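You operate a simulated robot arm through the tools that you are given. There is no shell and no other tool. Be economical: measure what you need, move in short steps, check, and stop when the job is done.

You are at the controls of a simulated two-armed robot. One attempt, no reset.

Task
Hold the yellow bowl on the top of the wooden table steady with one hand, lift the cream cube out of it with the other and set it down on the top of the wooden table.

Only the result counts: the job must be done as asked and must still hold three seconds after the hand-in. Knocking over, shifting, dropping, spilling or breaking anything else fails it.

Robot
Two 7-joint arms with two-finger parallel grippers on one trunk, on a base that drives. Base frame: it is fixed to the floor where the robot stands at the start and does not move with it; the origin is under the middle of the robot, x ahead of it, y to its left, z up. Readings come in mm, degrees, newtons and seconds.
The left shoulder is at the start at [70, 177, 1070], the right one opposite. With the tool pointing down near the work surface each hand reaches from about 300 to 740 mm from the robot's upright axis, wherever it stands, measured 20 degrees to its own side. Places, roughly: top of the wooden table [500, 0, 800]. Payload 3.43 kg a hand.
Tool frame (each hand has its own): the origin (TCP) lies between the finger pads and is the grasp point; the fingertips stand 30 mm ahead of it; z points along the fingers, y is the line along which they close. The gripper opens to 94 mm. The fingers are 28 mm wide and 10 mm thick; the gripper's body (50 by 96 mm) begins 55 mm behind the TCP.
Orientation is that of the tool frame in the base frame, as a unit quaternion [w, x, y, z]. With the fingers straight down and closing along the base's y, the tool's x points along the base's -x, its y along +y and its z along -z.

Tools
- The arms move only by the tool step_arm. It takes "left_increments", "right_increments" or both (then of equal length, played together; a hand with none holds still); each is a list of rows, each a list of 7 numbers: the gripper command, from -1 (shut) to 1 (fully open), values between in proportion, then the shift along the tool's x, y, z in mm, then the turn, a rotation vector about the tool's x, y, z in degrees. In form: [[fingers, x, y, z, wx, wy, wz], ...]. A call has 1 to 10 rows; each row shifts and turns the commanded pose from where the row before left it, along the tool's axes as they then stand. Each row takes 0.2 s and may step no farther than 50 mm and 8.6 degrees from the row before; otherwise, or with a gripper value out of range, the whole call is refused. A pose out of reach is approached as far as the arm can. The call stops where the force on the tool passes 40 N (or 10 N more than at its start, if that is more) or the arm is blocked; 0.2 s more then pass. The fingers move at their own pace (about 153 mm/s each) and stop on an object; they squeeze with about 21 N. The grip force told is the motor's: it shows also when the fingers shut on nothing. Time passes only in rows, and 0.2 s behind the last, so rows that do not move let the fingers close. It gives the time, the measured TCP pose, the force on the tool (base axes), the opening and the grip force at its end, in the units of the frame above (readings bear some noise), with the torque about the TCP (base axes, N m) and any sound that the robot's microphone picked up.
- Cameras (640 x 400 px; columns grow to the right, rows downward): "scene" is now at [136.8, -4.1, 1384.8]; the picture's right is [-0.01, -1.00, -0.00], its down [-0.60, 0.01, -0.80] and it looks along [0.80, -0.01, -0.60] (base axes); focal length 296 px, centre (320, 200). "left" rides on the left gripper at [76, -14, -102] in its tool frame; the picture's right is [0.18, 0.98, 0.00], its down [-0.75, 0.14, -0.64] and it looks along [-0.63, 0.12, 0.77] (tool axes); focal length 243 px, centre (320, 200). "right" rides on the right gripper at [76, 14, -103] in its tool frame; the picture's right is [-0.18, 0.98, 0.00], its down [-0.75, -0.14, -0.64] and it looks along [-0.63, -0.12, 0.77] (tool axes); focal length 243 px, centre (320, 200). There is no depth. A picture from a camera that has moved, and an enlarged one, comes with that camera's place and axes in the base frame and with its lens.
- snapshot(camera): a new picture of that camera. No time passes.
- lift_body(by): slides the trunk up (or, below 0, down) by that many mm; the arms and the scene camera ride with it, the base frame stays. It gives what a move gives, with no picture.
- roll_base(legs): drives the robot by 1 to 6 legs, each [ahead, turn to the left] in mm and degrees, along the robot's own axes; the way and the turn of a leg run together, so that a leg with both is an arc; at most 1500 mm and 180 degrees a leg. The arms and the cameras ride along, it lands a little off, and it stops where it bumps. It gives what a move gives.
- head_to(pan, tilt): turns the head with the scene camera to pan (to the left, within 86 degrees either way) and tilt (down, from -29 to 69), counted from straight ahead of the robot. It gives what a move gives.
- inspect(camera, box): a new picture of the part [left, top, right, bottom] of that camera's present view, enlarged. No time passes.
- hand_in(): hands the job in; it is judged then, once.

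Work in short steps. Places have to be worked out from the pictures, the camera data and where the tool is seen: move nearer, look again, correct. Check each grasp and each placing, and mend what went wrong. You have 120 turns and 88 pictures in all, those below and enlarged ones among them. Open the grippers and draw the arms clear of the work before you hand the job in, unless the task says otherwise; then end with one line.

The tools are called after ">>>" by a JSON object that holds its "op" and its "data". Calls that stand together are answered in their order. step_arm: Moves the arms, as the interface text tells. Its arguments: {"type":"object","properties":{"left_increments":{"type":"array"},"right_increments":{"type":"array"}},"required":[]} The other tools are called the same way: lift_body (by) slides the trunk up or down; roll_base (legs) drives the base; head_to (pan, tilt) turns the head that bears the scene camera; snapshot (camera) takes a picture; inspect (camera, box) takes an enlarged picture of a part of a camera's view; hand_in () hands the job in.

At the start:

```text
time_s: 0.0
left_ee_pos: [558.2, 132.5, 1104.3]
left_ee_rot: [0.0, -0.001, 1.0, 0.0]
left_contact_force: [-0.2, -0.1, 0.0]
left_ft_torque: [0.01, 0.03, -0.04]
left_grip_width: 93.9
left_grasp_force: 0.0
right_ee_pos: [381.7, -184.1, 1078.2]
right_ee_rot: [0.001, -0.001, 1.0, 0.001]
right_contact_force: [0.1, 0.4, 0.3]
right_ft_torque: [0.01, 0.04, 0.01]
right_grip_width: 94.0
right_grasp_force: 0.1
trunk travel left (down, up): [-650.0, 190.0]
robot x, y, heading: [2.4, -1.3, 0.1]
head pan, tilt: [-0.8, 36.9]
```

scene: 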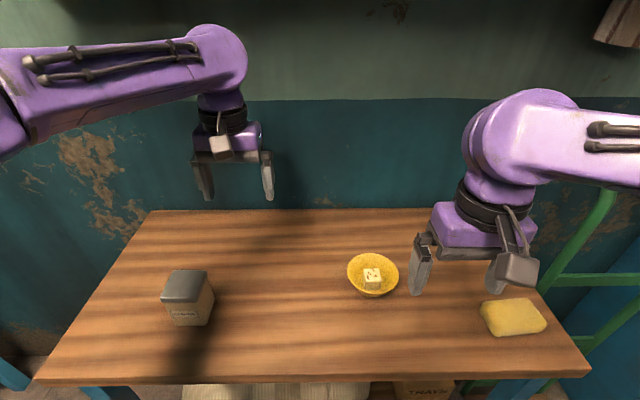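
right: 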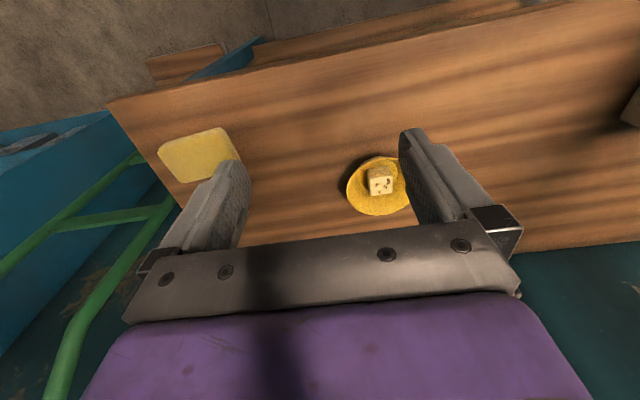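
left: 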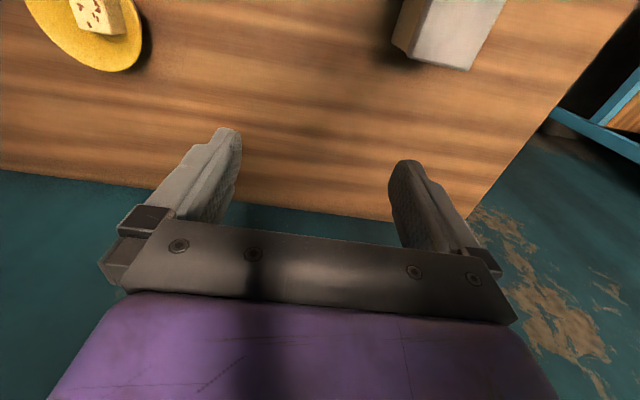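

The two views put the cube's top near (538, -119, 875). I'll enlarge both views to see the bowl's shape and the cube's orientation.

>>> {"op": "inspect", "data": {"camera": "scene", "box": [330, 240, 426, 300]}}

>>> {"op": "inspect", "data": {"camera": "right", "box": [320, 140, 432, 230]}}

```text
6.67 times, centred on (378, 270) of scene
camera zoom: at [136.8, -4.1, 1384.8], right [-0.01, -1.0, 0.0], down [-0.6, 0.01, -0.8], along [0.8, -0.01, -0.6], focal length 1970 px, centre (-67, -267)
```

zoom: 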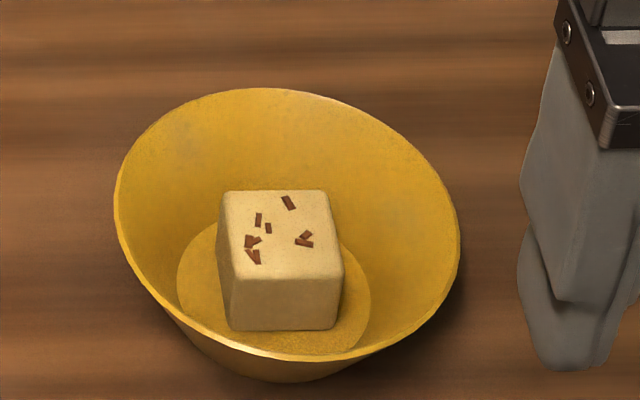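

```text
4.44 times, centred on (376, 185) of right
camera zoom: at [306.8, -169.1, 1179.6], right [0.18, 0.98, 0.0], down [0.75, -0.14, 0.64], along [0.63, -0.12, -0.77], focal length 1078 px, centre (71, 267)
```

zoom: 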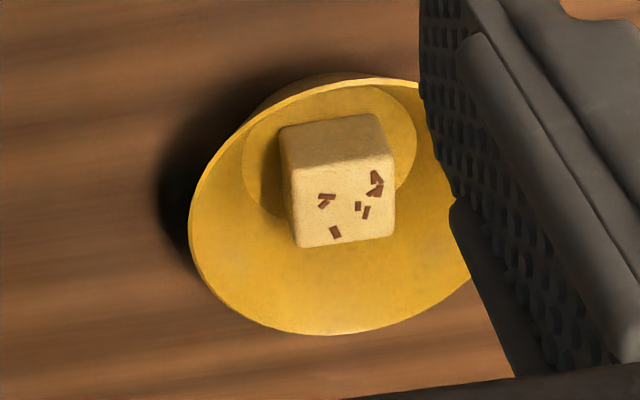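

The cube is about 36 mm, aligned with the base axes, with its top at about (539, -119, 882). The bowl rim is about 107 mm across at z ≈ 888, and its wall slopes about 30°. I'll tilt the left hand 32° and bring it above the rim's left side, while the right hand turns so its fingers close along x.

>>> {"op": "step_arm", "data": {"left_increments": [[-0.45, 0, 0, 0, 8, 0, 0], [-0.45, 0, 0, 0, 8, 0, 0], [-0.45, 0, 0, 0, 8, 0, 0], [-0.45, 0, 0, 0, 8, 0, 0], [-0.45, 3.4, -10.7, 37.8, 0, 0, 0], [-0.45, 3.4, -10.7, 37.8, 0, 0, 0], [-0.45, 3.4, -10.7, 37.8, 0, 0, 0], [-0.45, 3.4, -10.7, 37.8, 0, 0, 0], [-0.45, 3.4, -10.7, 37.8, 0, 0, 0], [-0.45, 0, 0, 0, 0, 0, 0]], "right_increments": [[0.4, 0, 0, 0, 0, 0, -8.5], [0.4, 0, 0, 0, 0, 0, -8.5], [0.4, 0, 0, 0, 0, 0, -8.5], [0.4, 0, 0, 0, 0, 0, -8.5], [0.4, 0, 0, 0, 0, 0, -8.5], [0.4, 0, 0, 0, 0, 0, -8.5], [0.4, 0, 0, 0, 0, 0, -8.5], [0.4, 0, 0, 0, 0, 0, -8.5], [0.4, 0, 0, 0, 0, 0, -8.5], [0.4, 0, 0, 0, 0, 0, -8.5]]}}

```text
time_s: 2.2
left_ee_pos: [540.8, -12.8, 972.3]
left_ee_rot: [0.001, 0.0, 0.961, -0.276]
left_contact_force: [-0.1, -0.2, 0.6]
left_ft_torque: [0.03, -0.01, -0.02]
left_grip_width: 26.0
left_grasp_force: 0.0
right_ee_pos: [381.8, -183.5, 1079.2]
right_ee_rot: [0.001, -0.677, 0.736, -0.001]
right_contact_force: [-0.4, -0.1, -0.5]
right_ft_torque: [0.01, 0.0, 0.02]
right_grip_width: 65.8
right_grasp_force: 0.1
trunk travel left (down, up): [-650.0, 190.0]
robot x, y, heading: [1.6, 1.3, -0.2]
head pan, tilt: [-0.8, 36.9]
```

Both hands arrived as commanded. I'll check the pictures.

>>> {"op": "snapshot", "data": {"camera": "left"}}

>>> {"op": "snapshot", "data": {"camera": "right"}}

>>> {"op": "snapshot", "data": {"camera": "scene"}}

```text
82 pictures are left
camera left: at [464.5, 30.6, 1066.0], right [-0.18, 0.83, -0.52], down [0.75, 0.46, 0.47], along [0.63, -0.31, -0.71], focal length 243 px, centre (320, 200)
```

left: 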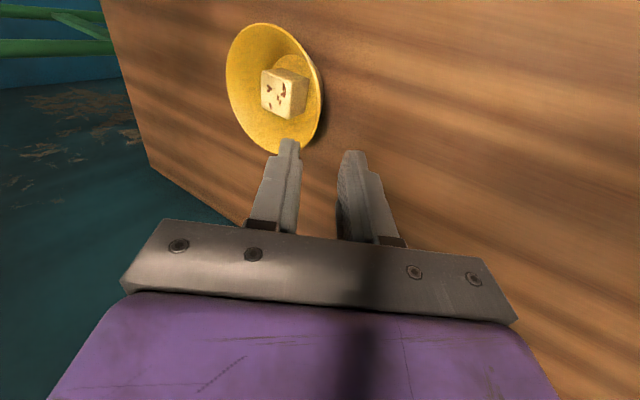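

```text
81 pictures are left
camera right: at [362.0, -257.5, 1180.1], right [-0.96, 0.27, 0.0], down [0.2, 0.74, 0.64], along [0.17, 0.62, -0.77], focal length 243 px, centre (320, 200)
```

right: 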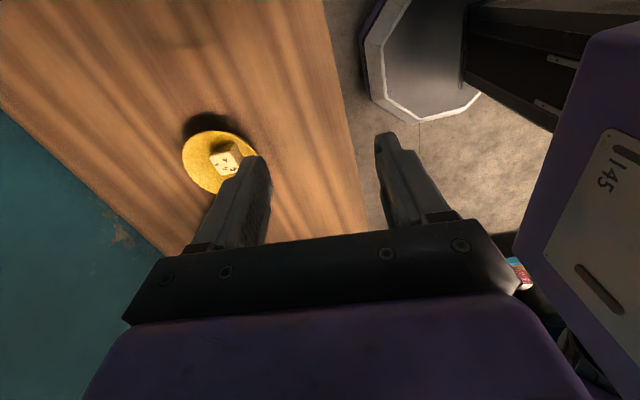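

```text
80 pictures are left
camera scene: at [136.5, -3.5, 1384.8], right [-0.01, -1.0, 0.0], down [-0.6, 0.01, -0.8], along [0.8, -0.01, -0.6], focal length 296 px, centre (320, 200)
```

scene: 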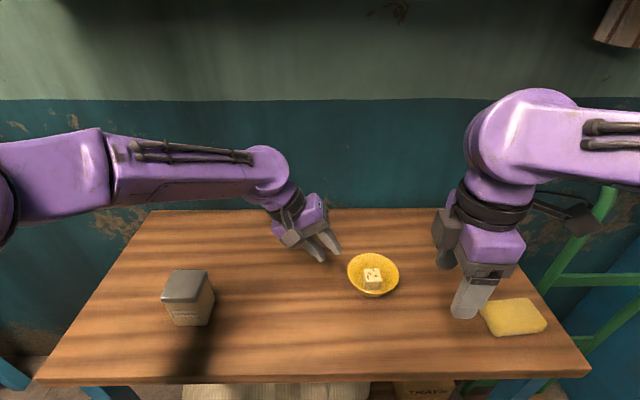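

I'll enlarge the left view to pin down the rim and cube.

>>> {"op": "inspect", "data": {"camera": "left", "box": [210, 10, 402, 160]}}

>>> {"op": "inspect", "data": {"camera": "right", "box": [170, 105, 290, 205]}}

>>> {"op": "inspect", "data": {"camera": "scene", "box": [290, 210, 418, 310]}}

```text
2.67 times, centred on (306, 85) of left
camera zoom: at [464.5, 30.6, 1066.0], right [-0.18, 0.83, -0.52], down [0.75, 0.46, 0.47], along [0.63, -0.31, -0.71], focal length 647 px, centre (357, 507)
```

zoom: 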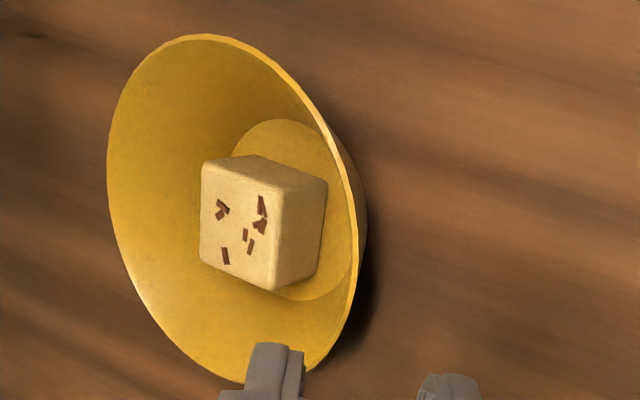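

```text
4.00 times, centred on (230, 155) of right
camera zoom: at [362.0, -257.5, 1180.1], right [-0.96, 0.27, 0.0], down [0.2, 0.74, 0.64], along [0.17, 0.62, -0.77], focal length 970 px, centre (680, 380)
```

zoom: 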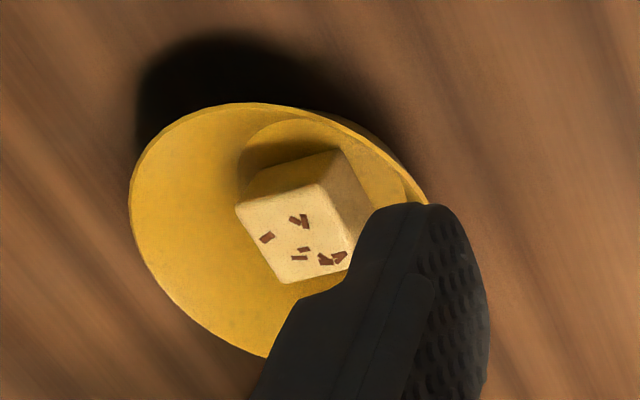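

```text
4.00 times, centred on (354, 260) of scene
camera zoom: at [136.5, -3.5, 1384.8], right [-0.01, -1.0, 0.0], down [-0.6, 0.01, -0.8], along [0.8, -0.01, -0.6], focal length 1182 px, centre (184, -40)
```

zoom: 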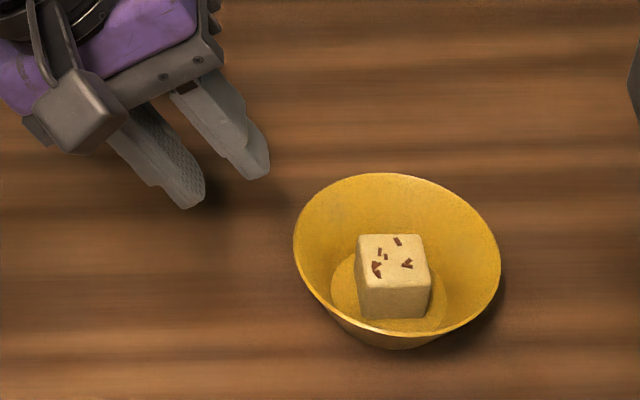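

The views agree: the cube's top is at (540, -118.5, 882), and the rim's +y point is about (541, -66.5, 886), almost straight along the tool axis. I'll narrow the fingers to 20 mm and go 62 mm along the axis, then look again.

>>> {"op": "step_arm", "data": {"left_increments": [[-0.574, 0, 0, 22, 0, 0, 0], [-0.574, 0, -0.7, 20, 0, 0, 0], [-0.574, 0, 0, 20, 0, 0, 0], [-0.574, 0, 0, 0, 0, 0, 0]]}}

>>> {"op": "inspect", "data": {"camera": "left", "box": [210, 60, 402, 180]}}

>>> {"op": "inspect", "data": {"camera": "scene", "box": [310, 220, 420, 306]}}

```text
time_s: 3.2
left_ee_pos: [540.7, -46.4, 918.6]
left_ee_rot: [0.001, 0.0, 0.961, -0.276]
left_contact_force: [0.5, 0.5, 0.0]
left_ft_torque: [-0.03, 0.01, 0.01]
left_grip_width: 19.9
left_grasp_force: 0.0
right_ee_pos: [382.2, -182.5, 1077.8]
right_ee_rot: [0.002, -0.677, 0.736, 0.0]
right_contact_force: [-0.2, -0.2, 0.2]
right_ft_torque: [0.01, 0.0, 0.01]
right_grip_width: 65.9
right_grasp_force: 0.0
trunk travel left (down, up): [-650.0, 190.0]
robot x, y, heading: [2.1, -2.6, -0.1]
head pan, tilt: [-0.8, 36.9]
```

```text
3.33 times, centred on (306, 120) of left
camera zoom: at [464.9, -3.4, 1013.3], right [-0.18, 0.83, -0.52], down [0.75, 0.46, 0.47], along [0.63, -0.31, -0.71], focal length 809 px, centre (367, 467)
```

zoom: 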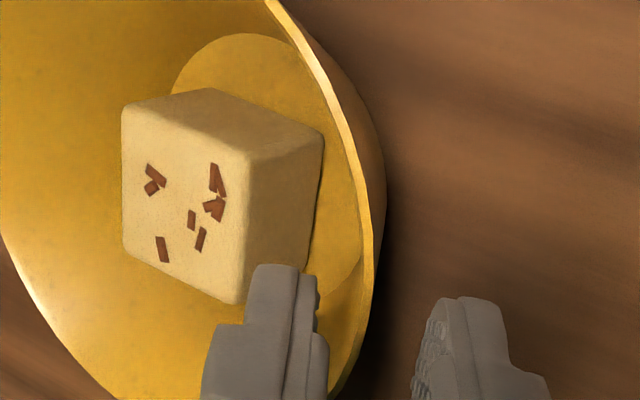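

```text
4.65 times, centred on (365, 263) of scene
camera zoom: at [136.6, -3.9, 1384.8], right [-0.01, -1.0, 0.0], down [-0.6, 0.01, -0.8], along [0.8, -0.01, -0.6], focal length 1374 px, centre (111, -93)
```

zoom: 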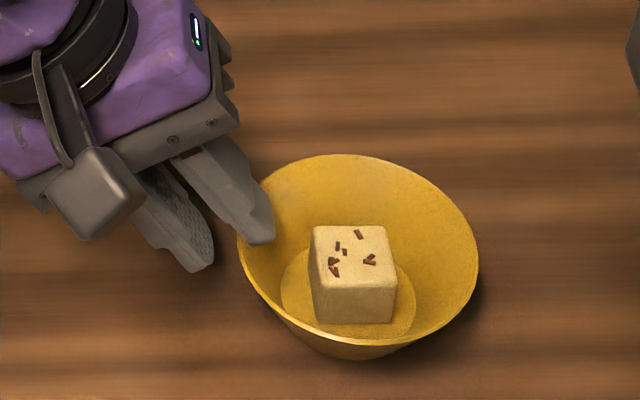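

The rim lies midway between the fingertips, as planned. I'll advance 25 mm along the axis so the rim goes between the fingers, and watch the force.

>>> {"op": "step_arm", "data": {"left_increments": [[-0.574, 0, 0, 9, 0, 0, 0], [-0.574, 0, 0, 8, 0, 0, 0], [-0.574, 0, 0, 8, 0, 0, 0], [-0.574, 0, 0, 0, 0, 0, 0]]}}

>>> {"op": "inspect", "data": {"camera": "left", "box": [210, 60, 402, 180]}}

>>> {"op": "inspect", "data": {"camera": "scene", "box": [310, 220, 420, 306]}}

```text
time_s: 4.2
left_ee_pos: [540.7, -58.4, 898.0]
left_ee_rot: [0.0, 0.001, 0.961, -0.276]
left_contact_force: [-0.4, 0.3, -0.9]
left_ft_torque: [0.0, 0.01, -0.02]
left_grip_width: 19.8
left_grasp_force: 0.0
right_ee_pos: [381.4, -183.2, 1077.2]
right_ee_rot: [0.002, -0.676, 0.737, 0.0]
right_contact_force: [0.5, 0.3, -1.2]
right_ft_torque: [0.01, -0.01, 0.01]
right_grip_width: 66.1
right_grasp_force: 0.0
trunk travel left (down, up): [-650.0, 190.0]
robot x, y, heading: [0.0, 1.2, 0.1]
head pan, tilt: [-0.8, 36.9]
```

```text
3.33 times, centred on (306, 120) of left
camera zoom: at [465.8, -16.0, 992.7], right [-0.18, 0.83, -0.52], down [0.75, 0.46, 0.47], along [0.63, -0.31, -0.71], focal length 809 px, centre (367, 467)
```

zoom: 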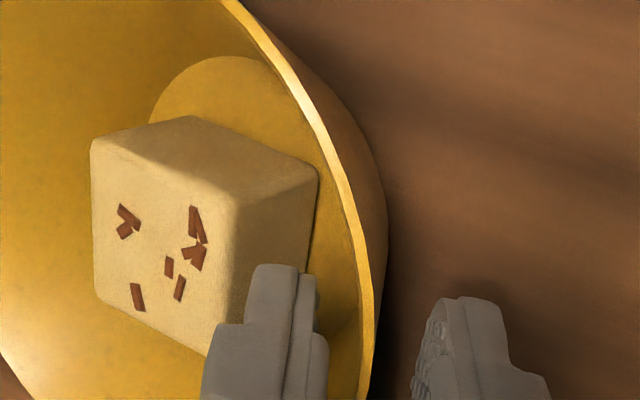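

```text
4.65 times, centred on (365, 263) of scene
camera zoom: at [136.8, -4.1, 1384.8], right [-0.01, -1.0, 0.0], down [-0.6, 0.01, -0.8], along [0.8, -0.01, -0.6], focal length 1374 px, centre (111, -93)
```

zoom: 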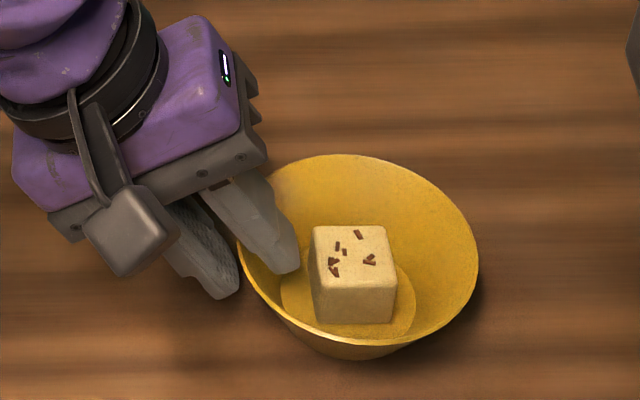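

The rim is between the fingers, well centred and not touching. I'll close part way to check the centring before the final squeeze.

>>> {"op": "step_arm", "data": {"left_increments": [[-0.8, 0, 0, 0, 0, 0, 0], [-0.8, 0, 0, 0, 0, 0, 0]]}}

>>> {"op": "inspect", "data": {"camera": "left", "box": [210, 60, 402, 180]}}

```text
time_s: 4.8
left_ee_pos: [540.6, -59.1, 898.5]
left_ee_rot: [0.001, 0.0, 0.961, -0.276]
left_contact_force: [-1.2, -1.7, 1.3]
left_ft_torque: [0.01, 0.01, 0.0]
left_grip_width: 10.1
left_grasp_force: 0.8
right_ee_pos: [382.5, -184.1, 1077.4]
right_ee_rot: [0.001, -0.676, 0.737, 0.0]
right_contact_force: [0.1, -0.9, -0.6]
right_ft_torque: [-0.02, 0.01, 0.0]
right_grip_width: 65.8
right_grasp_force: 0.0
trunk travel left (down, up): [-650.0, 190.0]
robot x, y, heading: [0.8, 0.5, -0.1]
head pan, tilt: [-0.8, 36.9]
```

```text
3.33 times, centred on (306, 120) of left
camera zoom: at [465.7, -16.3, 992.9], right [-0.18, 0.83, -0.52], down [0.75, 0.46, 0.47], along [0.63, -0.31, -0.71], focal length 809 px, centre (367, 467)
```

zoom: 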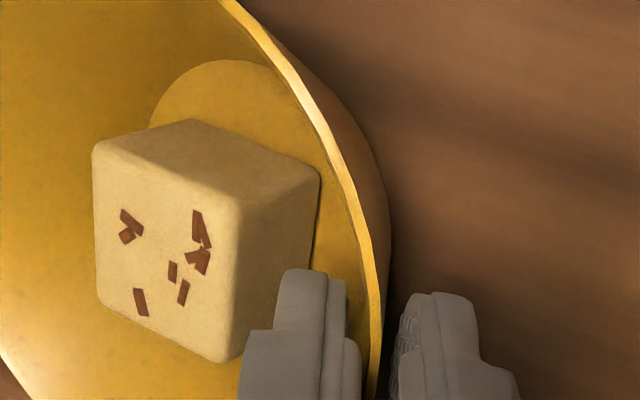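

There's a light touch on the inner finger, because its flat pad meets the curved wall first. I'll shift 2 mm inward and close a bit more.

>>> {"op": "step_arm", "data": {"left_increments": [[-0.8, 0, -2, 0, 0, 0, 0], [-0.87, 0, 0, 0, 0, 0, 0], [-0.87, 0, 0, 0, 0, 0, 0]]}}

>>> {"op": "inspect", "data": {"camera": "left", "box": [210, 60, 402, 180]}}

```text
time_s: 5.6
left_ee_pos: [541.2, -62.6, 899.8]
left_ee_rot: [0.0, 0.0, 0.961, -0.276]
left_contact_force: [-1.0, 0.3, -2.2]
left_ft_torque: [0.1, -0.03, 0.01]
left_grip_width: 7.7
left_grasp_force: 20.6
right_ee_pos: [381.7, -183.7, 1077.8]
right_ee_rot: [0.0, -0.676, 0.737, 0.001]
right_contact_force: [-0.7, 0.6, 0.0]
right_ft_torque: [0.03, 0.03, 0.03]
right_grip_width: 65.7
right_grasp_force: 0.1
trunk travel left (down, up): [-650.0, 190.0]
robot x, y, heading: [-0.3, 0.9, -0.1]
head pan, tilt: [-0.8, 36.9]
```

```text
3.33 times, centred on (306, 120) of left
camera zoom: at [466.2, -17.5, 994.3], right [-0.18, 0.83, -0.52], down [0.75, 0.46, 0.47], along [0.63, -0.31, -0.71], focal length 809 px, centre (367, 467)
```

zoom: 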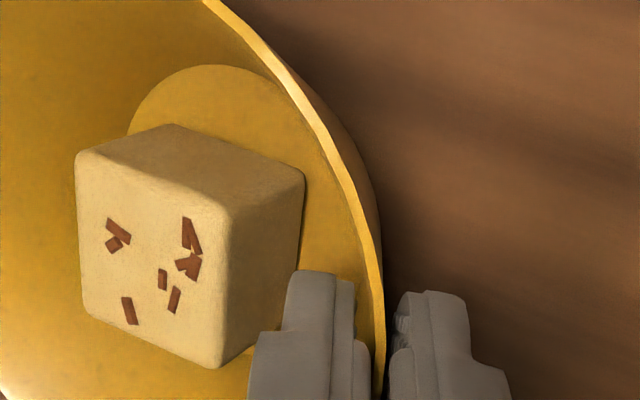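

The grip force is 20.6 N, so the left hand has the rim. I'll keep squeezing and bring the right hand over the cube: tilted 10° outward, closing along x, open 48 mm.

>>> {"op": "step_arm", "data": {"left_increments": [[-1, 0, 0, 0, 0, 0, 0], [-1, 0, 0, 0, 0, 0, 0], [-1, 0, 0, 0, 0, 0, 0], [-1, 0, 0, 0, 0, 0, 0], [-1, 0, 0, 0, 0, 0, 0], [-1, 0, 0, 0, 0, 0, 0], [-1, 0, 0, 0, 0, 0, 0], [-1, 0, 0, 0, 0, 0, 0], [-1, 0, 0, 0, 0, 0, 0]], "right_increments": [[0.02, 0, 0, 0, 0, 0, -6.5], [0.02, 0, 0, 0, 0, -5, 0], [0.02, 0, 0, 0, 0, -5, 0], [0.02, -4.8, -31.9, 19.2, 0, 0, 0], [0.02, -4.8, -31.9, 19.2, 0, 0, 0], [0.02, -4.8, -31.9, 19.2, 0, 0, 0], [0.02, -4.8, -31.9, 19.2, 0, 0, 0], [0.02, -4.8, -31.9, 19.2, 0, 0, 0], [0.02, 0, 0, 0, 0, 0, 0]]}}

>>> {"op": "snapshot", "data": {"camera": "right"}}

>>> {"op": "snapshot", "data": {"camera": "scene"}}

>>> {"op": "snapshot", "data": {"camera": "left"}}

```text
time_s: 7.6
left_ee_pos: [540.3, -60.1, 899.8]
left_ee_rot: [0.001, 0.001, 0.961, -0.276]
left_contact_force: [-0.4, -0.1, -1.7]
left_ft_torque: [0.13, -0.04, -0.01]
left_grip_width: 7.6
left_grasp_force: 21.0
right_ee_pos: [541.4, -136.8, 988.6]
right_ee_rot: [-0.062, 0.714, -0.694, -0.062]
right_contact_force: [0.0, 0.1, 1.1]
right_ft_torque: [0.02, -0.03, 0.03]
right_grip_width: 48.0
right_grasp_force: 0.0
trunk travel left (down, up): [-650.0, 190.0]
robot x, y, heading: [0.7, -1.4, -0.2]
head pan, tilt: [-0.8, 36.9]
```

```text
70 pictures are left
camera right: at [530.7, -231.0, 1076.0], right [-0.99, 0.15, 0.03], down [0.12, 0.63, 0.76], along [0.1, 0.76, -0.64], focal length 243 px, centre (320, 200)
```

right: 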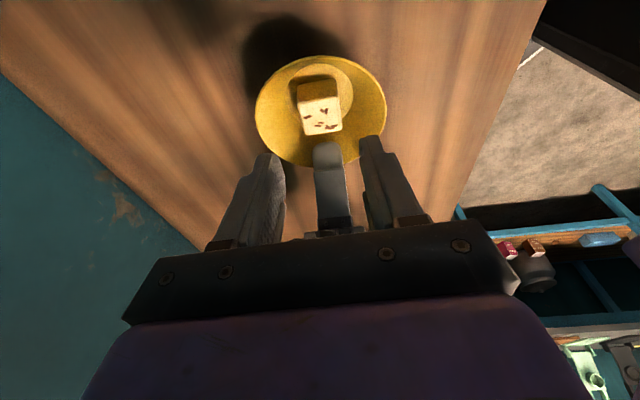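

```text
69 pictures are left
camera scene: at [136.0, -4.5, 1384.9], right [-0.01, -1.0, 0.0], down [-0.6, 0.01, -0.8], along [0.8, -0.01, -0.6], focal length 296 px, centre (320, 200)
```

scene: 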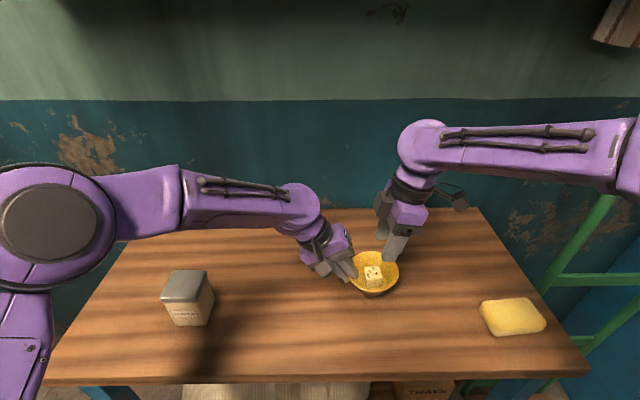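

```text
68 pictures are left
camera left: at [465.4, -17.8, 994.7], right [-0.18, 0.83, -0.52], down [0.75, 0.46, 0.47], along [0.63, -0.31, -0.71], focal length 243 px, centre (320, 200)
```

left: 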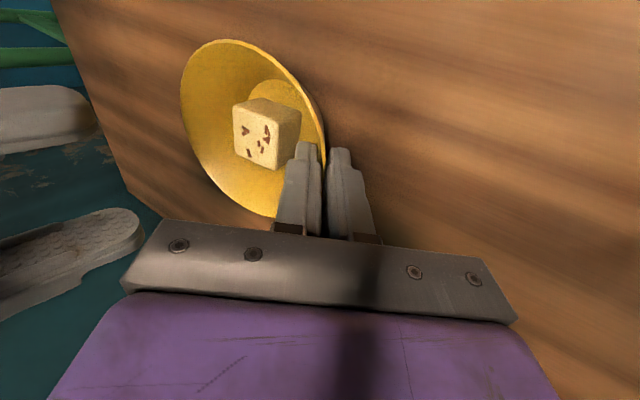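

The left hand holds the bowl, and the right hand is lined up above it. I'll enlarge for alignment.

>>> {"op": "inspect", "data": {"camera": "right", "box": [240, 50, 416, 190]}}

>>> {"op": "inspect", "data": {"camera": "scene", "box": [330, 220, 426, 300]}}

```text
2.86 times, centred on (328, 120) of right
camera zoom: at [530.7, -231.0, 1076.0], right [-0.99, 0.15, 0.03], down [0.12, 0.63, 0.76], along [0.1, 0.76, -0.64], focal length 693 px, centre (297, 429)
```

zoom: 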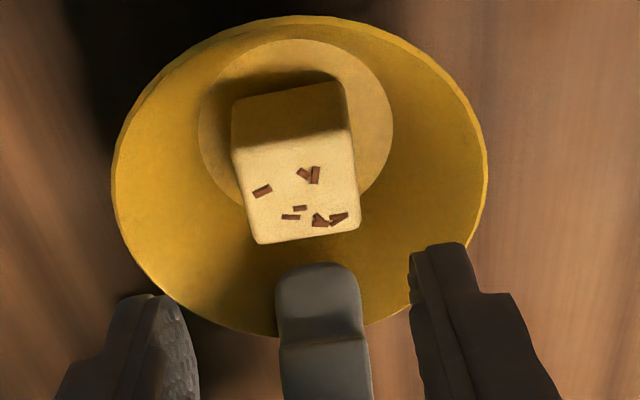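

```text
5.00 times, centred on (378, 260) of scene
camera zoom: at [136.0, -4.5, 1384.9], right [-0.01, -1.0, 0.0], down [-0.6, 0.01, -0.8], along [0.8, -0.01, -0.6], focal length 1477 px, centre (30, -100)
```

zoom: 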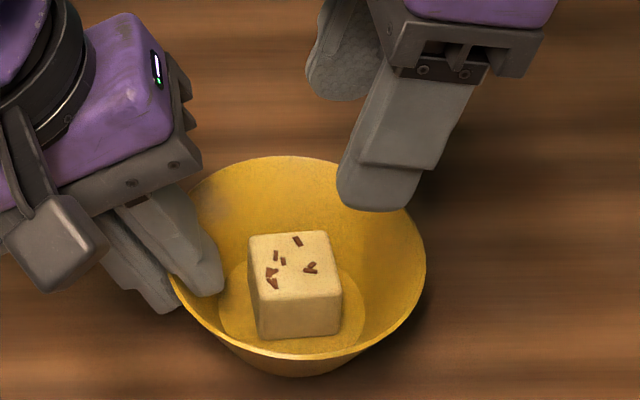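

Compared with the first views, the far side of the bowl now looks about 8 mm higher. The left hand also reads about -1.7 N and 0.13 N·m, so the pinch has tilted the bowl roughly 4°. I'll turn the left hand back to lay the bowl flat.

>>> {"op": "step_arm", "data": {"left_increments": [[-1, 0, -0.2, 0, -1.5, 0, 0], [-1, 0, -0.2, 0, -1.5, 0, 0], [-1, 0, 0, 0, 0, 0, 0]]}}

>>> {"op": "inspect", "data": {"camera": "scene", "box": [330, 240, 426, 300]}}

```text
time_s: 8.4
left_ee_pos: [542.0, -60.6, 899.6]
left_ee_rot: [0.0, -0.001, 0.968, -0.25]
left_contact_force: [0.0, -0.4, -2.0]
left_ft_torque: [0.15, -0.03, 0.01]
left_grip_width: 7.6
left_grasp_force: 21.0
right_ee_pos: [543.7, -137.1, 987.9]
right_ee_rot: [-0.062, 0.714, -0.694, -0.064]
right_contact_force: [-0.1, 0.4, 0.7]
right_ft_torque: [-0.01, -0.01, -0.04]
right_grip_width: 47.8
right_grasp_force: 0.0
trunk travel left (down, up): [-650.0, 190.0]
robot x, y, heading: [0.5, 0.2, 0.0]
head pan, tilt: [-0.8, 36.9]
```

```text
6.67 times, centred on (378, 270) of scene
camera zoom: at [137.5, -3.9, 1384.7], right [-0.01, -1.0, 0.0], down [-0.6, 0.01, -0.8], along [0.8, -0.01, -0.6], focal length 1970 px, centre (-67, -267)
```

zoom: 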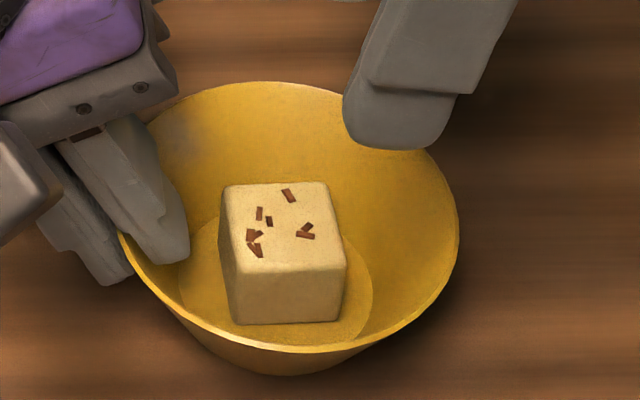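

The bowl is nearly level now but about 2.5 mm up, and the hand is carrying its weight. I'll level it one more degree and lower it straight down until the table takes the load.

>>> {"op": "step_arm", "data": {"left_increments": [[-1, 0, 0, 0, -1.2, 0, 0], [-1, 0, 0.47, 0.88, 0, 0, 0], [-1, 0, 0.47, 0.88, 0, 0, 0], [-1, 0, 0, 0, 0, 0, 0]]}}

>>> {"op": "inspect", "data": {"camera": "scene", "box": [330, 240, 426, 300]}}

```text
time_s: 9.4
left_ee_pos: [541.7, -61.5, 899.6]
left_ee_rot: [0.002, -0.001, 0.97, -0.241]
left_contact_force: [0.7, -2.6, 10.4]
left_ft_torque: [-0.3, -0.15, -0.02]
left_grip_width: 7.4
left_grasp_force: 20.8
right_ee_pos: [541.6, -137.5, 988.9]
right_ee_rot: [-0.062, 0.714, -0.695, -0.063]
right_contact_force: [0.2, -0.2, 0.6]
right_ft_torque: [-0.01, 0.01, 0.0]
right_grip_width: 48.0
right_grasp_force: 0.1
trunk travel left (down, up): [-650.0, 190.0]
robot x, y, heading: [-4.9, -2.5, 0.2]
head pan, tilt: [-0.8, 36.9]
```

```text
6.67 times, centred on (378, 270) of scene
camera zoom: at [135.6, -4.4, 1385.1], right [-0.01, -1.0, 0.0], down [-0.6, 0.01, -0.8], along [0.8, -0.01, -0.6], focal length 1970 px, centre (-67, -267)
```

zoom: 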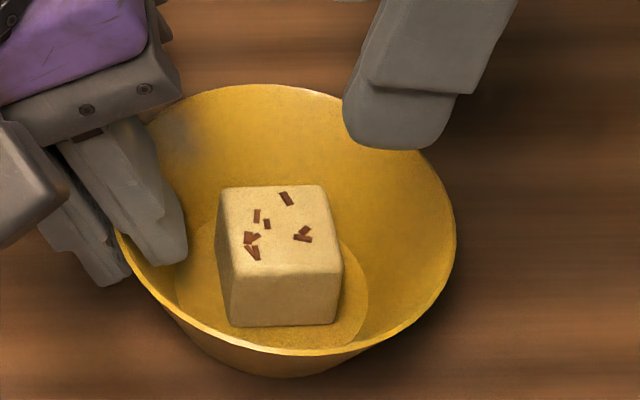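

The table now carries the bowl, which is back where it started and level; the press is a bit firm at 10 N. I'll ease the left hand up half a millimetre while the right hand descends 65 mm along its axis.

>>> {"op": "step_arm", "data": {"left_increments": [[-1, 0, -0.23, -0.44, 0, 0, 0], [-1, 0, 0, 0, 0, 0, 0], [-1, 0, 0, 0, 0, 0, 0], [-1, 0, 0, 0, 0, 0, 0]], "right_increments": [[0.02, 0, 0, 25, 0, 0, 0], [0.02, 0, 0, 20, 0, 0, 0], [0.02, 0, 0, 20, 0, 0, 0], [0.02, 0, 0, 0, 0, 0, 0]]}}

>>> {"op": "inspect", "data": {"camera": "scene", "box": [330, 230, 426, 300]}}

>>> {"op": "inspect", "data": {"camera": "right", "box": [224, 50, 416, 190]}}

>>> {"op": "inspect", "data": {"camera": "left", "box": [160, 30, 400, 190]}}

```text
time_s: 10.4
left_ee_pos: [542.0, -60.4, 899.6]
left_ee_rot: [0.002, 0.0, 0.971, -0.241]
left_contact_force: [5.3, -2.9, 13.3]
left_ft_torque: [-0.37, -0.37, 0.13]
left_grip_width: 7.6
left_grasp_force: 20.9
right_ee_pos: [540.6, -128.0, 923.3]
right_ee_rot: [-0.061, 0.714, -0.695, -0.063]
right_contact_force: [0.0, -0.5, 0.7]
right_ft_torque: [-0.01, -0.02, 0.01]
right_grip_width: 48.0
right_grasp_force: 0.0
trunk travel left (down, up): [-650.0, 190.0]
robot x, y, heading: [-2.9, 1.7, 0.1]
head pan, tilt: [-0.8, 36.9]
```

```text
5.71 times, centred on (378, 265) of scene
camera zoom: at [135.9, -4.5, 1385.0], right [-0.01, -1.0, 0.0], down [-0.6, 0.01, -0.8], along [0.8, -0.01, -0.6], focal length 1688 px, centre (-11, -171)
```

zoom: 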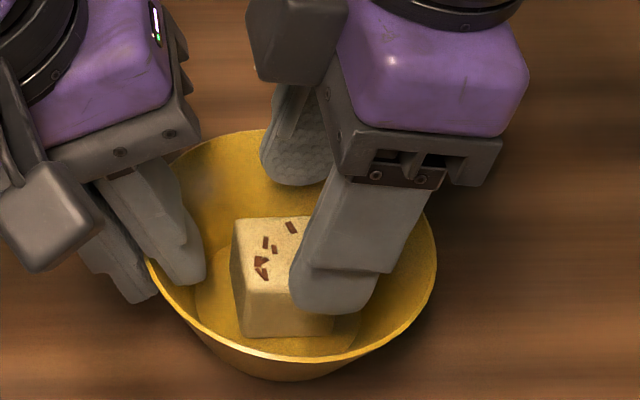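

```text
2.86 times, centred on (320, 120) of right
camera zoom: at [529.5, -221.3, 1010.5], right [-0.99, 0.15, 0.03], down [0.12, 0.63, 0.76], along [0.1, 0.76, -0.64], focal length 693 px, centre (320, 429)
```

zoom: 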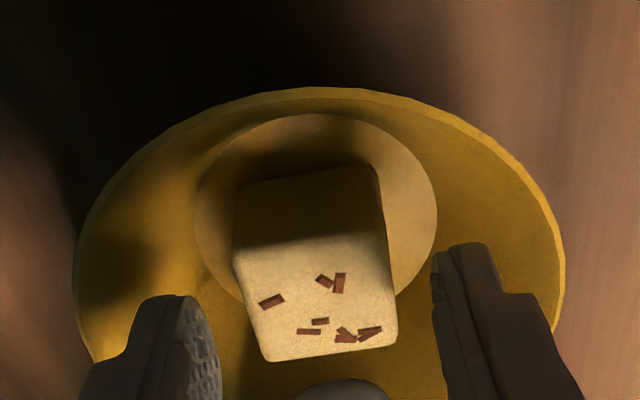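

```text
2.50 times, centred on (280, 110) of left
camera zoom: at [465.3, -24.8, 996.5], right [-0.18, 0.87, -0.46], down [0.75, 0.43, 0.5], along [0.63, -0.25, -0.73], focal length 606 px, centre (420, 425)
```

zoom: 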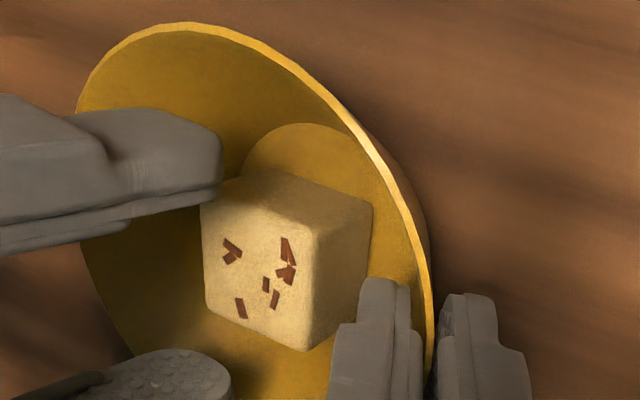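

The cube is centred between the right fingers and aligned to about 1.5°. I'll descend the last 31 mm, easing the left press slightly.

>>> {"op": "step_arm", "data": {"left_increments": [[-1, 0, -0.2, -0.35, 0, 0, 0], [-1, 0, 0, 0, 0, 0, 0], [-1, 0, 0, 0, 0, 0, 0], [-1, 0, 0, 0, 0, 0, 0]], "right_increments": [[0.02, 0, 0, 12, 0, 0, 0], [0.02, 0, 0, 11, 0, 0, 0], [0.02, 0, 0, 8, 0, 0, 0], [0.02, 0, 0, 0, 0, 0, 0]]}}

>>> {"op": "inspect", "data": {"camera": "scene", "box": [330, 230, 426, 300]}}

>>> {"op": "inspect", "data": {"camera": "right", "box": [224, 80, 416, 220]}}

```text
time_s: 11.4
left_ee_pos: [540.3, -60.8, 899.2]
left_ee_rot: [0.001, 0.0, 0.971, -0.241]
left_contact_force: [8.9, -7.6, 8.2]
left_ft_torque: [0.08, -0.62, 0.3]
left_grip_width: 7.7
left_grasp_force: 21.6
right_ee_pos: [539.5, -121.9, 893.0]
right_ee_rot: [-0.064, 0.714, -0.695, -0.062]
right_contact_force: [3.0, 4.8, 18.7]
right_ft_torque: [-0.01, 0.1, -0.03]
right_grip_width: 44.4
right_grasp_force: 0.0
trunk travel left (down, up): [-650.0, 190.0]
robot x, y, heading: [-4.9, 2.4, 0.0]
head pan, tilt: [-0.8, 36.9]
```

```text
5.71 times, centred on (378, 265) of scene
camera zoom: at [135.4, -4.1, 1385.1], right [-0.01, -1.0, 0.0], down [-0.6, 0.01, -0.8], along [0.8, -0.01, -0.6], focal length 1688 px, centre (-11, -171)
```

zoom: 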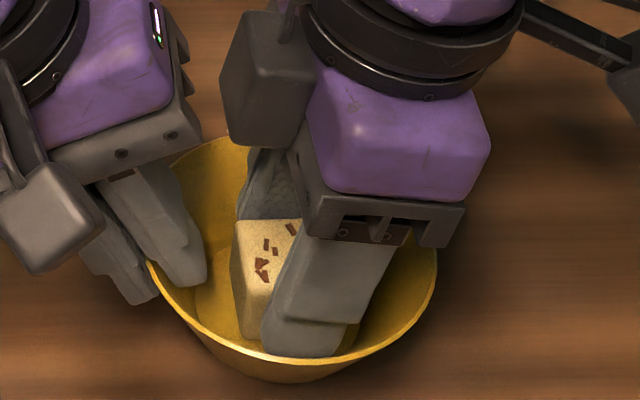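

```text
2.86 times, centred on (320, 150) of right
camera zoom: at [529.1, -214.7, 980.8], right [-0.99, 0.15, 0.03], down [0.12, 0.63, 0.77], along [0.1, 0.76, -0.64], focal length 693 px, centre (320, 343)
```

zoom: 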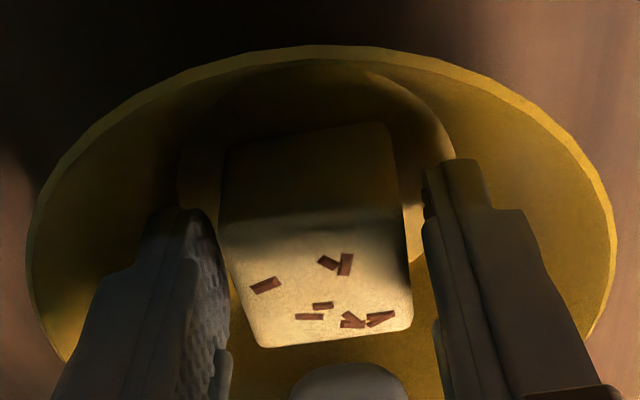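

The right fingertips are touching the bowl wall (18.7 N, and the opening has been squeezed to 44 mm). I'll back up 3 mm and close on the cube.

>>> {"op": "step_arm", "data": {"right_increments": [[-0.05, 0, 0, -3, 0, 0, 0], [-0.05, 0, 0, 0, 0, 0, 0]]}}

>>> {"op": "step_arm", "data": {"right_increments": [[-0.2, 0, 0, 0, 0, 0, 0], [-0.3, 0, 0, 0, 0, 0, 0], [-1, 0, 0, 0, 0, 0, 0], [-1, 0, 0, 0, 0, 0, 0]]}}

>>> {"op": "inspect", "data": {"camera": "right", "box": [224, 80, 416, 220]}}

```text
time_s: 12.0
left_ee_pos: [541.1, -60.7, 900.1]
left_ee_rot: [0.0, 0.001, 0.97, -0.242]
left_contact_force: [-1.5, -5.2, 16.0]
left_ft_torque: [-0.56, 0.06, -0.07]
left_grip_width: 7.7
left_grasp_force: 20.8
right_ee_pos: [540.2, -122.1, 894.1]
right_ee_rot: [-0.062, 0.714, -0.694, -0.062]
right_contact_force: [4.8, 6.1, -2.1]
right_ft_torque: [0.21, -0.25, -0.12]
right_grip_width: 41.5
right_grasp_force: 0.0
trunk travel left (down, up): [-650.0, 190.0]
robot x, y, heading: [0.4, 3.6, 0.2]
head pan, tilt: [-0.8, 36.9]
```

```text
time_s: 13.0
left_ee_pos: [539.7, -60.8, 899.7]
left_ee_rot: [0.0, 0.0, 0.971, -0.24]
left_contact_force: [-0.4, -0.7, 13.0]
left_ft_torque: [-0.3, 0.03, 0.02]
left_grip_width: 7.5
left_grasp_force: 21.4
right_ee_pos: [538.8, -122.4, 894.7]
right_ee_rot: [-0.062, 0.714, -0.695, -0.062]
right_contact_force: [0.3, -0.4, 0.4]
right_ft_torque: [-0.02, 0.03, 0.0]
right_grip_width: 33.9
right_grasp_force: 20.7
trunk travel left (down, up): [-650.0, 190.0]
robot x, y, heading: [0.7, -0.9, 0.1]
head pan, tilt: [-0.8, 36.9]
```

```text
2.86 times, centred on (320, 150) of right
camera zoom: at [528.4, -215.6, 982.4], right [-0.99, 0.15, 0.03], down [0.12, 0.63, 0.76], along [0.1, 0.76, -0.64], focal length 693 px, centre (320, 343)
```

zoom: 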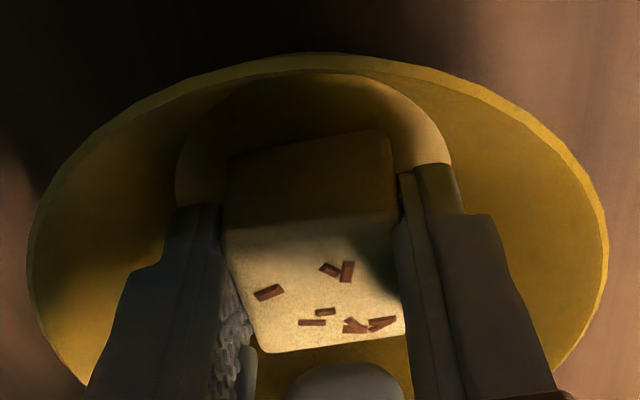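

The cube is gripped at 33.9 mm with 20.7 N. I'll lift it along the tool axis while the left hand holds the bowl.

>>> {"op": "step_arm", "data": {"right_increments": [[-1, 0, 0, -8, 0, 0, 0], [-1, 0, 0, -16, 0, 0, 0], [-1, 0, 0, -22, 0, 0, 0], [-1, 0, 0, -22, 0, 0, 0], [-1, 0, 0, -22, 0, 0, 0], [-1, 0, 0, 0, 0, 0, 0]]}}

>>> {"op": "snapshot", "data": {"camera": "right"}}

>>> {"op": "snapshot", "data": {"camera": "scene"}}

```text
time_s: 14.4
left_ee_pos: [539.9, -61.1, 899.9]
left_ee_rot: [0.0, 0.0, 0.971, -0.24]
left_contact_force: [-1.7, -0.5, 9.2]
left_ft_torque: [-0.18, 0.08, -0.04]
left_grip_width: 8.0
left_grasp_force: 20.9
right_ee_pos: [542.7, -138.9, 984.7]
right_ee_rot: [-0.062, 0.714, -0.695, -0.062]
right_contact_force: [-0.5, -0.4, 0.4]
right_ft_torque: [0.03, 0.02, -0.01]
right_grip_width: 34.0
right_grasp_force: 20.9
trunk travel left (down, up): [-650.0, 190.0]
robot x, y, heading: [1.9, 0.5, -0.1]
head pan, tilt: [-0.8, 36.9]
```

```text
57 pictures are left
camera right: at [529.6, -231.6, 1071.7], right [-0.99, 0.15, 0.03], down [0.12, 0.63, 0.76], along [0.1, 0.76, -0.64], focal length 243 px, centre (320, 200)
```

right: 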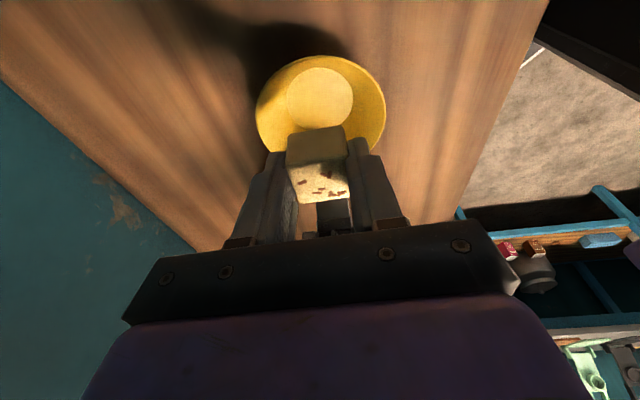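

```text
56 pictures are left
camera scene: at [135.3, -4.0, 1384.9], right [-0.01, -1.0, 0.0], down [-0.6, 0.01, -0.8], along [0.8, -0.01, -0.6], focal length 296 px, centre (320, 200)
```

scene: 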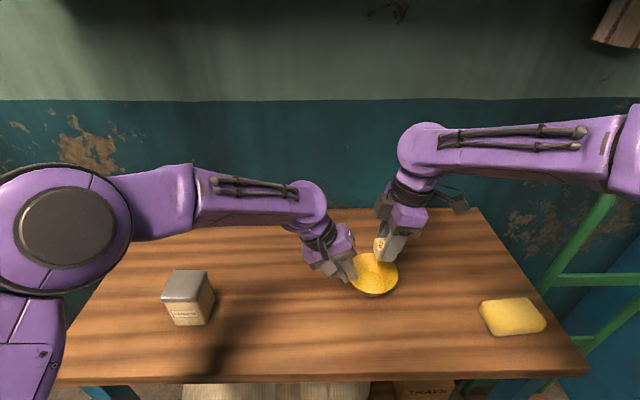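

The cube is clear and the bowl sits still. I'll carry the cube about 125 mm to the right over bare table, between the bowl and the sponge, and lower it most of the way.

>>> {"op": "step_arm", "data": {"right_increments": [[-1, 30.8, 0, -5.4, 0, 0, 0], [-1, 30.8, 0, -5.4, 0, 0, 0], [-1, 30.8, 0, -5.4, 0, 0, 0], [-1, 30.8, 0, -5.4, 0, 0, 0], [-1, 0, 0, 0, 0, 0, 0], [-1, 4.35, 0, 24.6, 0, 0, 0], [-1, 4.35, 0, 24.6, 0, 0, 0], [-1, 4.35, 0, 24.6, 0, 0, 0], [-1, 0, 0, 0, 0, 0, 0]]}}

>>> {"op": "snapshot", "data": {"camera": "scene"}}

>>> {"op": "inspect", "data": {"camera": "scene", "box": [380, 220, 508, 320]}}

```text
time_s: 16.4
left_ee_pos: [540.2, -60.1, 900.1]
left_ee_rot: [0.0, 0.0, 0.971, -0.241]
left_contact_force: [-2.5, -0.5, 7.0]
left_ft_torque: [-0.12, 0.1, -0.02]
left_grip_width: 7.6
left_grasp_force: 20.9
right_ee_pos: [543.5, -263.1, 909.1]
right_ee_rot: [-0.061, 0.714, -0.694, -0.063]
right_contact_force: [0.0, -0.7, -0.8]
right_ft_torque: [0.01, -0.04, 0.02]
right_grip_width: 34.1
right_grasp_force: 20.9
trunk travel left (down, up): [-650.0, 190.0]
robot x, y, heading: [-4.6, 0.8, -0.0]
head pan, tilt: [-0.8, 36.9]
```

```text
55 pictures are left
camera scene: at [135.4, -4.1, 1384.9], right [-0.01, -1.0, 0.0], down [-0.6, 0.01, -0.8], along [0.8, -0.01, -0.6], focal length 296 px, centre (320, 200)
```

scene: 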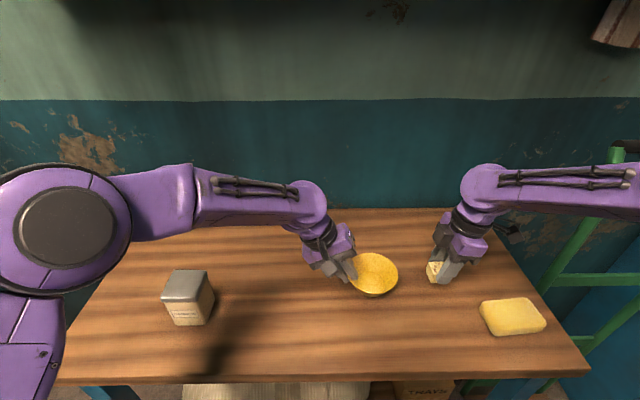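

```text
4.00 times, centred on (444, 270) of scene
camera zoom: at [135.4, -4.1, 1384.9], right [-0.01, -1.0, 0.0], down [-0.6, 0.01, -0.8], along [0.8, -0.01, -0.6], focal length 1182 px, centre (-176, -80)
```

zoom: 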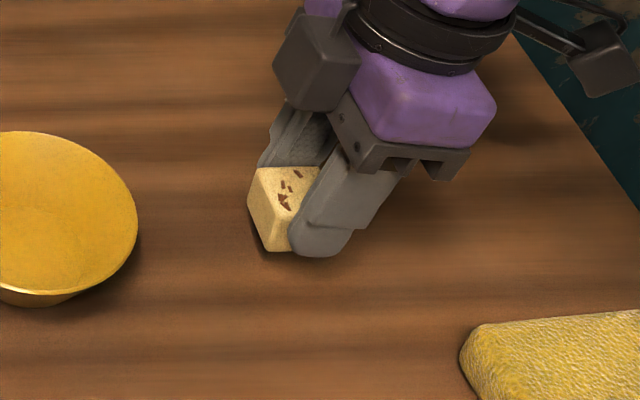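

The spot is clear. I'll lower in small steps towards first contact.

>>> {"op": "step_arm", "data": {"right_increments": [[-1, 1.4, 0, 7.9, 0, 0, 0], [-1, 0.87, 0, 4.9, 0, 0, 0], [-1, 0.35, 0, 1.97, 0, 0, 0], [-1, 0, 0, 0, 0, 0, 0]]}}

```text
time_s: 17.4
left_ee_pos: [540.6, -62.0, 898.9]
left_ee_rot: [0.001, 0.001, 0.971, -0.24]
left_contact_force: [-2.5, 0.6, 6.3]
left_ft_torque: [-0.11, 0.09, -0.03]
left_grip_width: 7.4
left_grasp_force: 20.6
right_ee_pos: [542.6, -262.3, 895.2]
right_ee_rot: [-0.062, 0.714, -0.694, -0.062]
right_contact_force: [0.7, 0.3, -0.7]
right_ft_torque: [-0.04, 0.02, 0.01]
right_grip_width: 34.2
right_grasp_force: 20.9
trunk travel left (down, up): [-650.0, 190.0]
robot x, y, heading: [2.6, -0.9, -0.2]
head pan, tilt: [-0.8, 36.9]
```

No contact yet at z = 895. I'll go down 2 mm more and check.

>>> {"op": "step_arm", "data": {"right_increments": [[-1, 0.17, 0, 0.98, 0, 0, 0], [-1, 0.17, 0, 0.98, 0, 0, 0], [-1, 0, 0, 0, 0, 0, 0]]}}

>>> {"op": "step_arm", "data": {"right_increments": [[-1, 0.17, 0, 0.98, 0, 0, 0], [-1, 0, 0, 0, 0, 0, 0]]}}

>>> {"op": "step_arm", "data": {"right_increments": [[-1, 0.17, 0, 0.98, 0, 0, 0], [-1, 0, 0, 0, 0, 0, 0]]}}

```text
time_s: 18.2
left_ee_pos: [540.8, -61.9, 899.8]
left_ee_rot: [0.001, 0.0, 0.971, -0.24]
left_contact_force: [-2.1, -0.2, 7.1]
left_ft_torque: [-0.14, 0.09, -0.07]
left_grip_width: 7.7
left_grasp_force: 20.9
right_ee_pos: [544.3, -262.0, 893.7]
right_ee_rot: [-0.061, 0.714, -0.695, -0.063]
right_contact_force: [-0.1, 0.4, -1.0]
right_ft_torque: [0.02, 0.02, -0.01]
right_grip_width: 34.2
right_grasp_force: 20.5
trunk travel left (down, up): [-650.0, 190.0]
robot x, y, heading: [-0.7, 1.0, 0.1]
head pan, tilt: [-0.8, 36.9]
```

```text
time_s: 18.8
left_ee_pos: [540.7, -60.6, 898.8]
left_ee_rot: [0.001, 0.001, 0.971, -0.24]
left_contact_force: [-2.1, -0.6, 7.3]
left_ft_torque: [-0.14, 0.1, -0.04]
left_grip_width: 7.4
left_grasp_force: 20.9
right_ee_pos: [543.7, -262.3, 891.7]
right_ee_rot: [-0.062, 0.714, -0.695, -0.063]
right_contact_force: [-0.1, -0.1, -0.6]
right_ft_torque: [-0.02, 0.03, 0.0]
right_grip_width: 33.9
right_grasp_force: 21.0
trunk travel left (down, up): [-650.0, 190.0]
robot x, y, heading: [1.2, -2.0, 0.1]
head pan, tilt: [-0.8, 36.9]
```

```text
time_s: 19.4
left_ee_pos: [540.5, -61.2, 898.5]
left_ee_rot: [0.001, 0.0, 0.971, -0.24]
left_contact_force: [-1.5, -0.2, 6.8]
left_ft_torque: [-0.11, 0.08, -0.06]
left_grip_width: 7.8
left_grasp_force: 20.7
right_ee_pos: [543.7, -262.5, 890.9]
right_ee_rot: [-0.062, 0.714, -0.694, -0.063]
right_contact_force: [0.7, 0.2, -0.6]
right_ft_torque: [0.03, 0.0, 0.0]
right_grip_width: 34.0
right_grasp_force: 21.0
trunk travel left (down, up): [-650.0, 190.0]
robot x, y, heading: [-1.4, -0.7, 0.1]
head pan, tilt: [-0.8, 36.9]
```

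Still no contact at 891. I'll continue in 1 mm steps.

>>> {"op": "step_arm", "data": {"right_increments": [[-1, 0.17, 0, 0.98, 0, 0, 0], [-1, 0, 0, 0, 0, 0, 0]]}}

>>> {"op": "step_arm", "data": {"right_increments": [[-1, 0.17, 0, 0.98, 0, 0, 0], [-1, 0, 0, 0, 0, 0, 0]]}}

>>> {"op": "inspect", "data": {"camera": "scene", "box": [404, 240, 468, 290]}}

```text
time_s: 20.0
left_ee_pos: [541.5, -60.7, 898.9]
left_ee_rot: [0.001, 0.0, 0.971, -0.24]
left_contact_force: [-1.0, 0.2, 7.5]
left_ft_torque: [-0.12, 0.01, -0.04]
left_grip_width: 7.6
left_grasp_force: 21.2
right_ee_pos: [543.6, -263.5, 889.2]
right_ee_rot: [-0.061, 0.714, -0.695, -0.063]
right_contact_force: [0.0, 0.3, -0.4]
right_ft_torque: [0.0, 0.0, -0.01]
right_grip_width: 33.9
right_grasp_force: 21.6
trunk travel left (down, up): [-650.0, 190.0]
robot x, y, heading: [5.4, -1.2, -0.1]
head pan, tilt: [-0.8, 36.9]
```

```text
time_s: 20.6
left_ee_pos: [540.4, -60.1, 899.4]
left_ee_rot: [0.001, 0.0, 0.971, -0.24]
left_contact_force: [1.9, -0.6, 1.7]
left_ft_torque: [-0.01, -0.09, 0.06]
left_grip_width: 7.7
left_grasp_force: 21.4
right_ee_pos: [544.3, -263.3, 888.2]
right_ee_rot: [-0.062, 0.714, -0.694, -0.062]
right_contact_force: [-1.3, -1.3, 10.7]
right_ft_torque: [0.15, 0.22, 0.08]
right_grip_width: 33.9
right_grasp_force: 21.2
trunk travel left (down, up): [-650.0, 190.0]
robot x, y, heading: [-0.9, 1.1, -0.1]
head pan, tilt: [-0.8, 36.9]
```

```text
8.00 times, centred on (436, 265) of scene
camera zoom: at [135.1, -4.0, 1385.1], right [-0.01, -1.0, 0.0], down [-0.6, 0.01, -0.8], along [0.8, -0.01, -0.6], focal length 2364 px, centre (-608, -320)
```

zoom: 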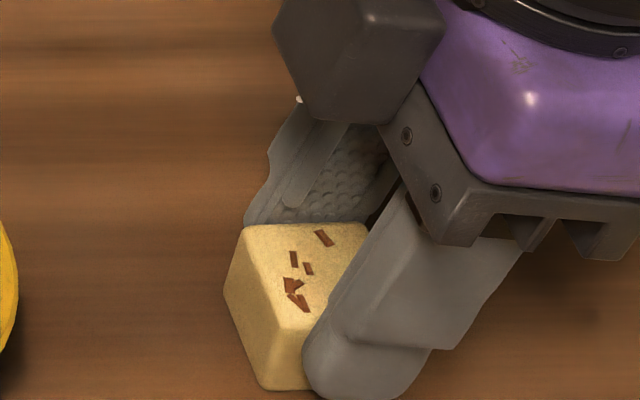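

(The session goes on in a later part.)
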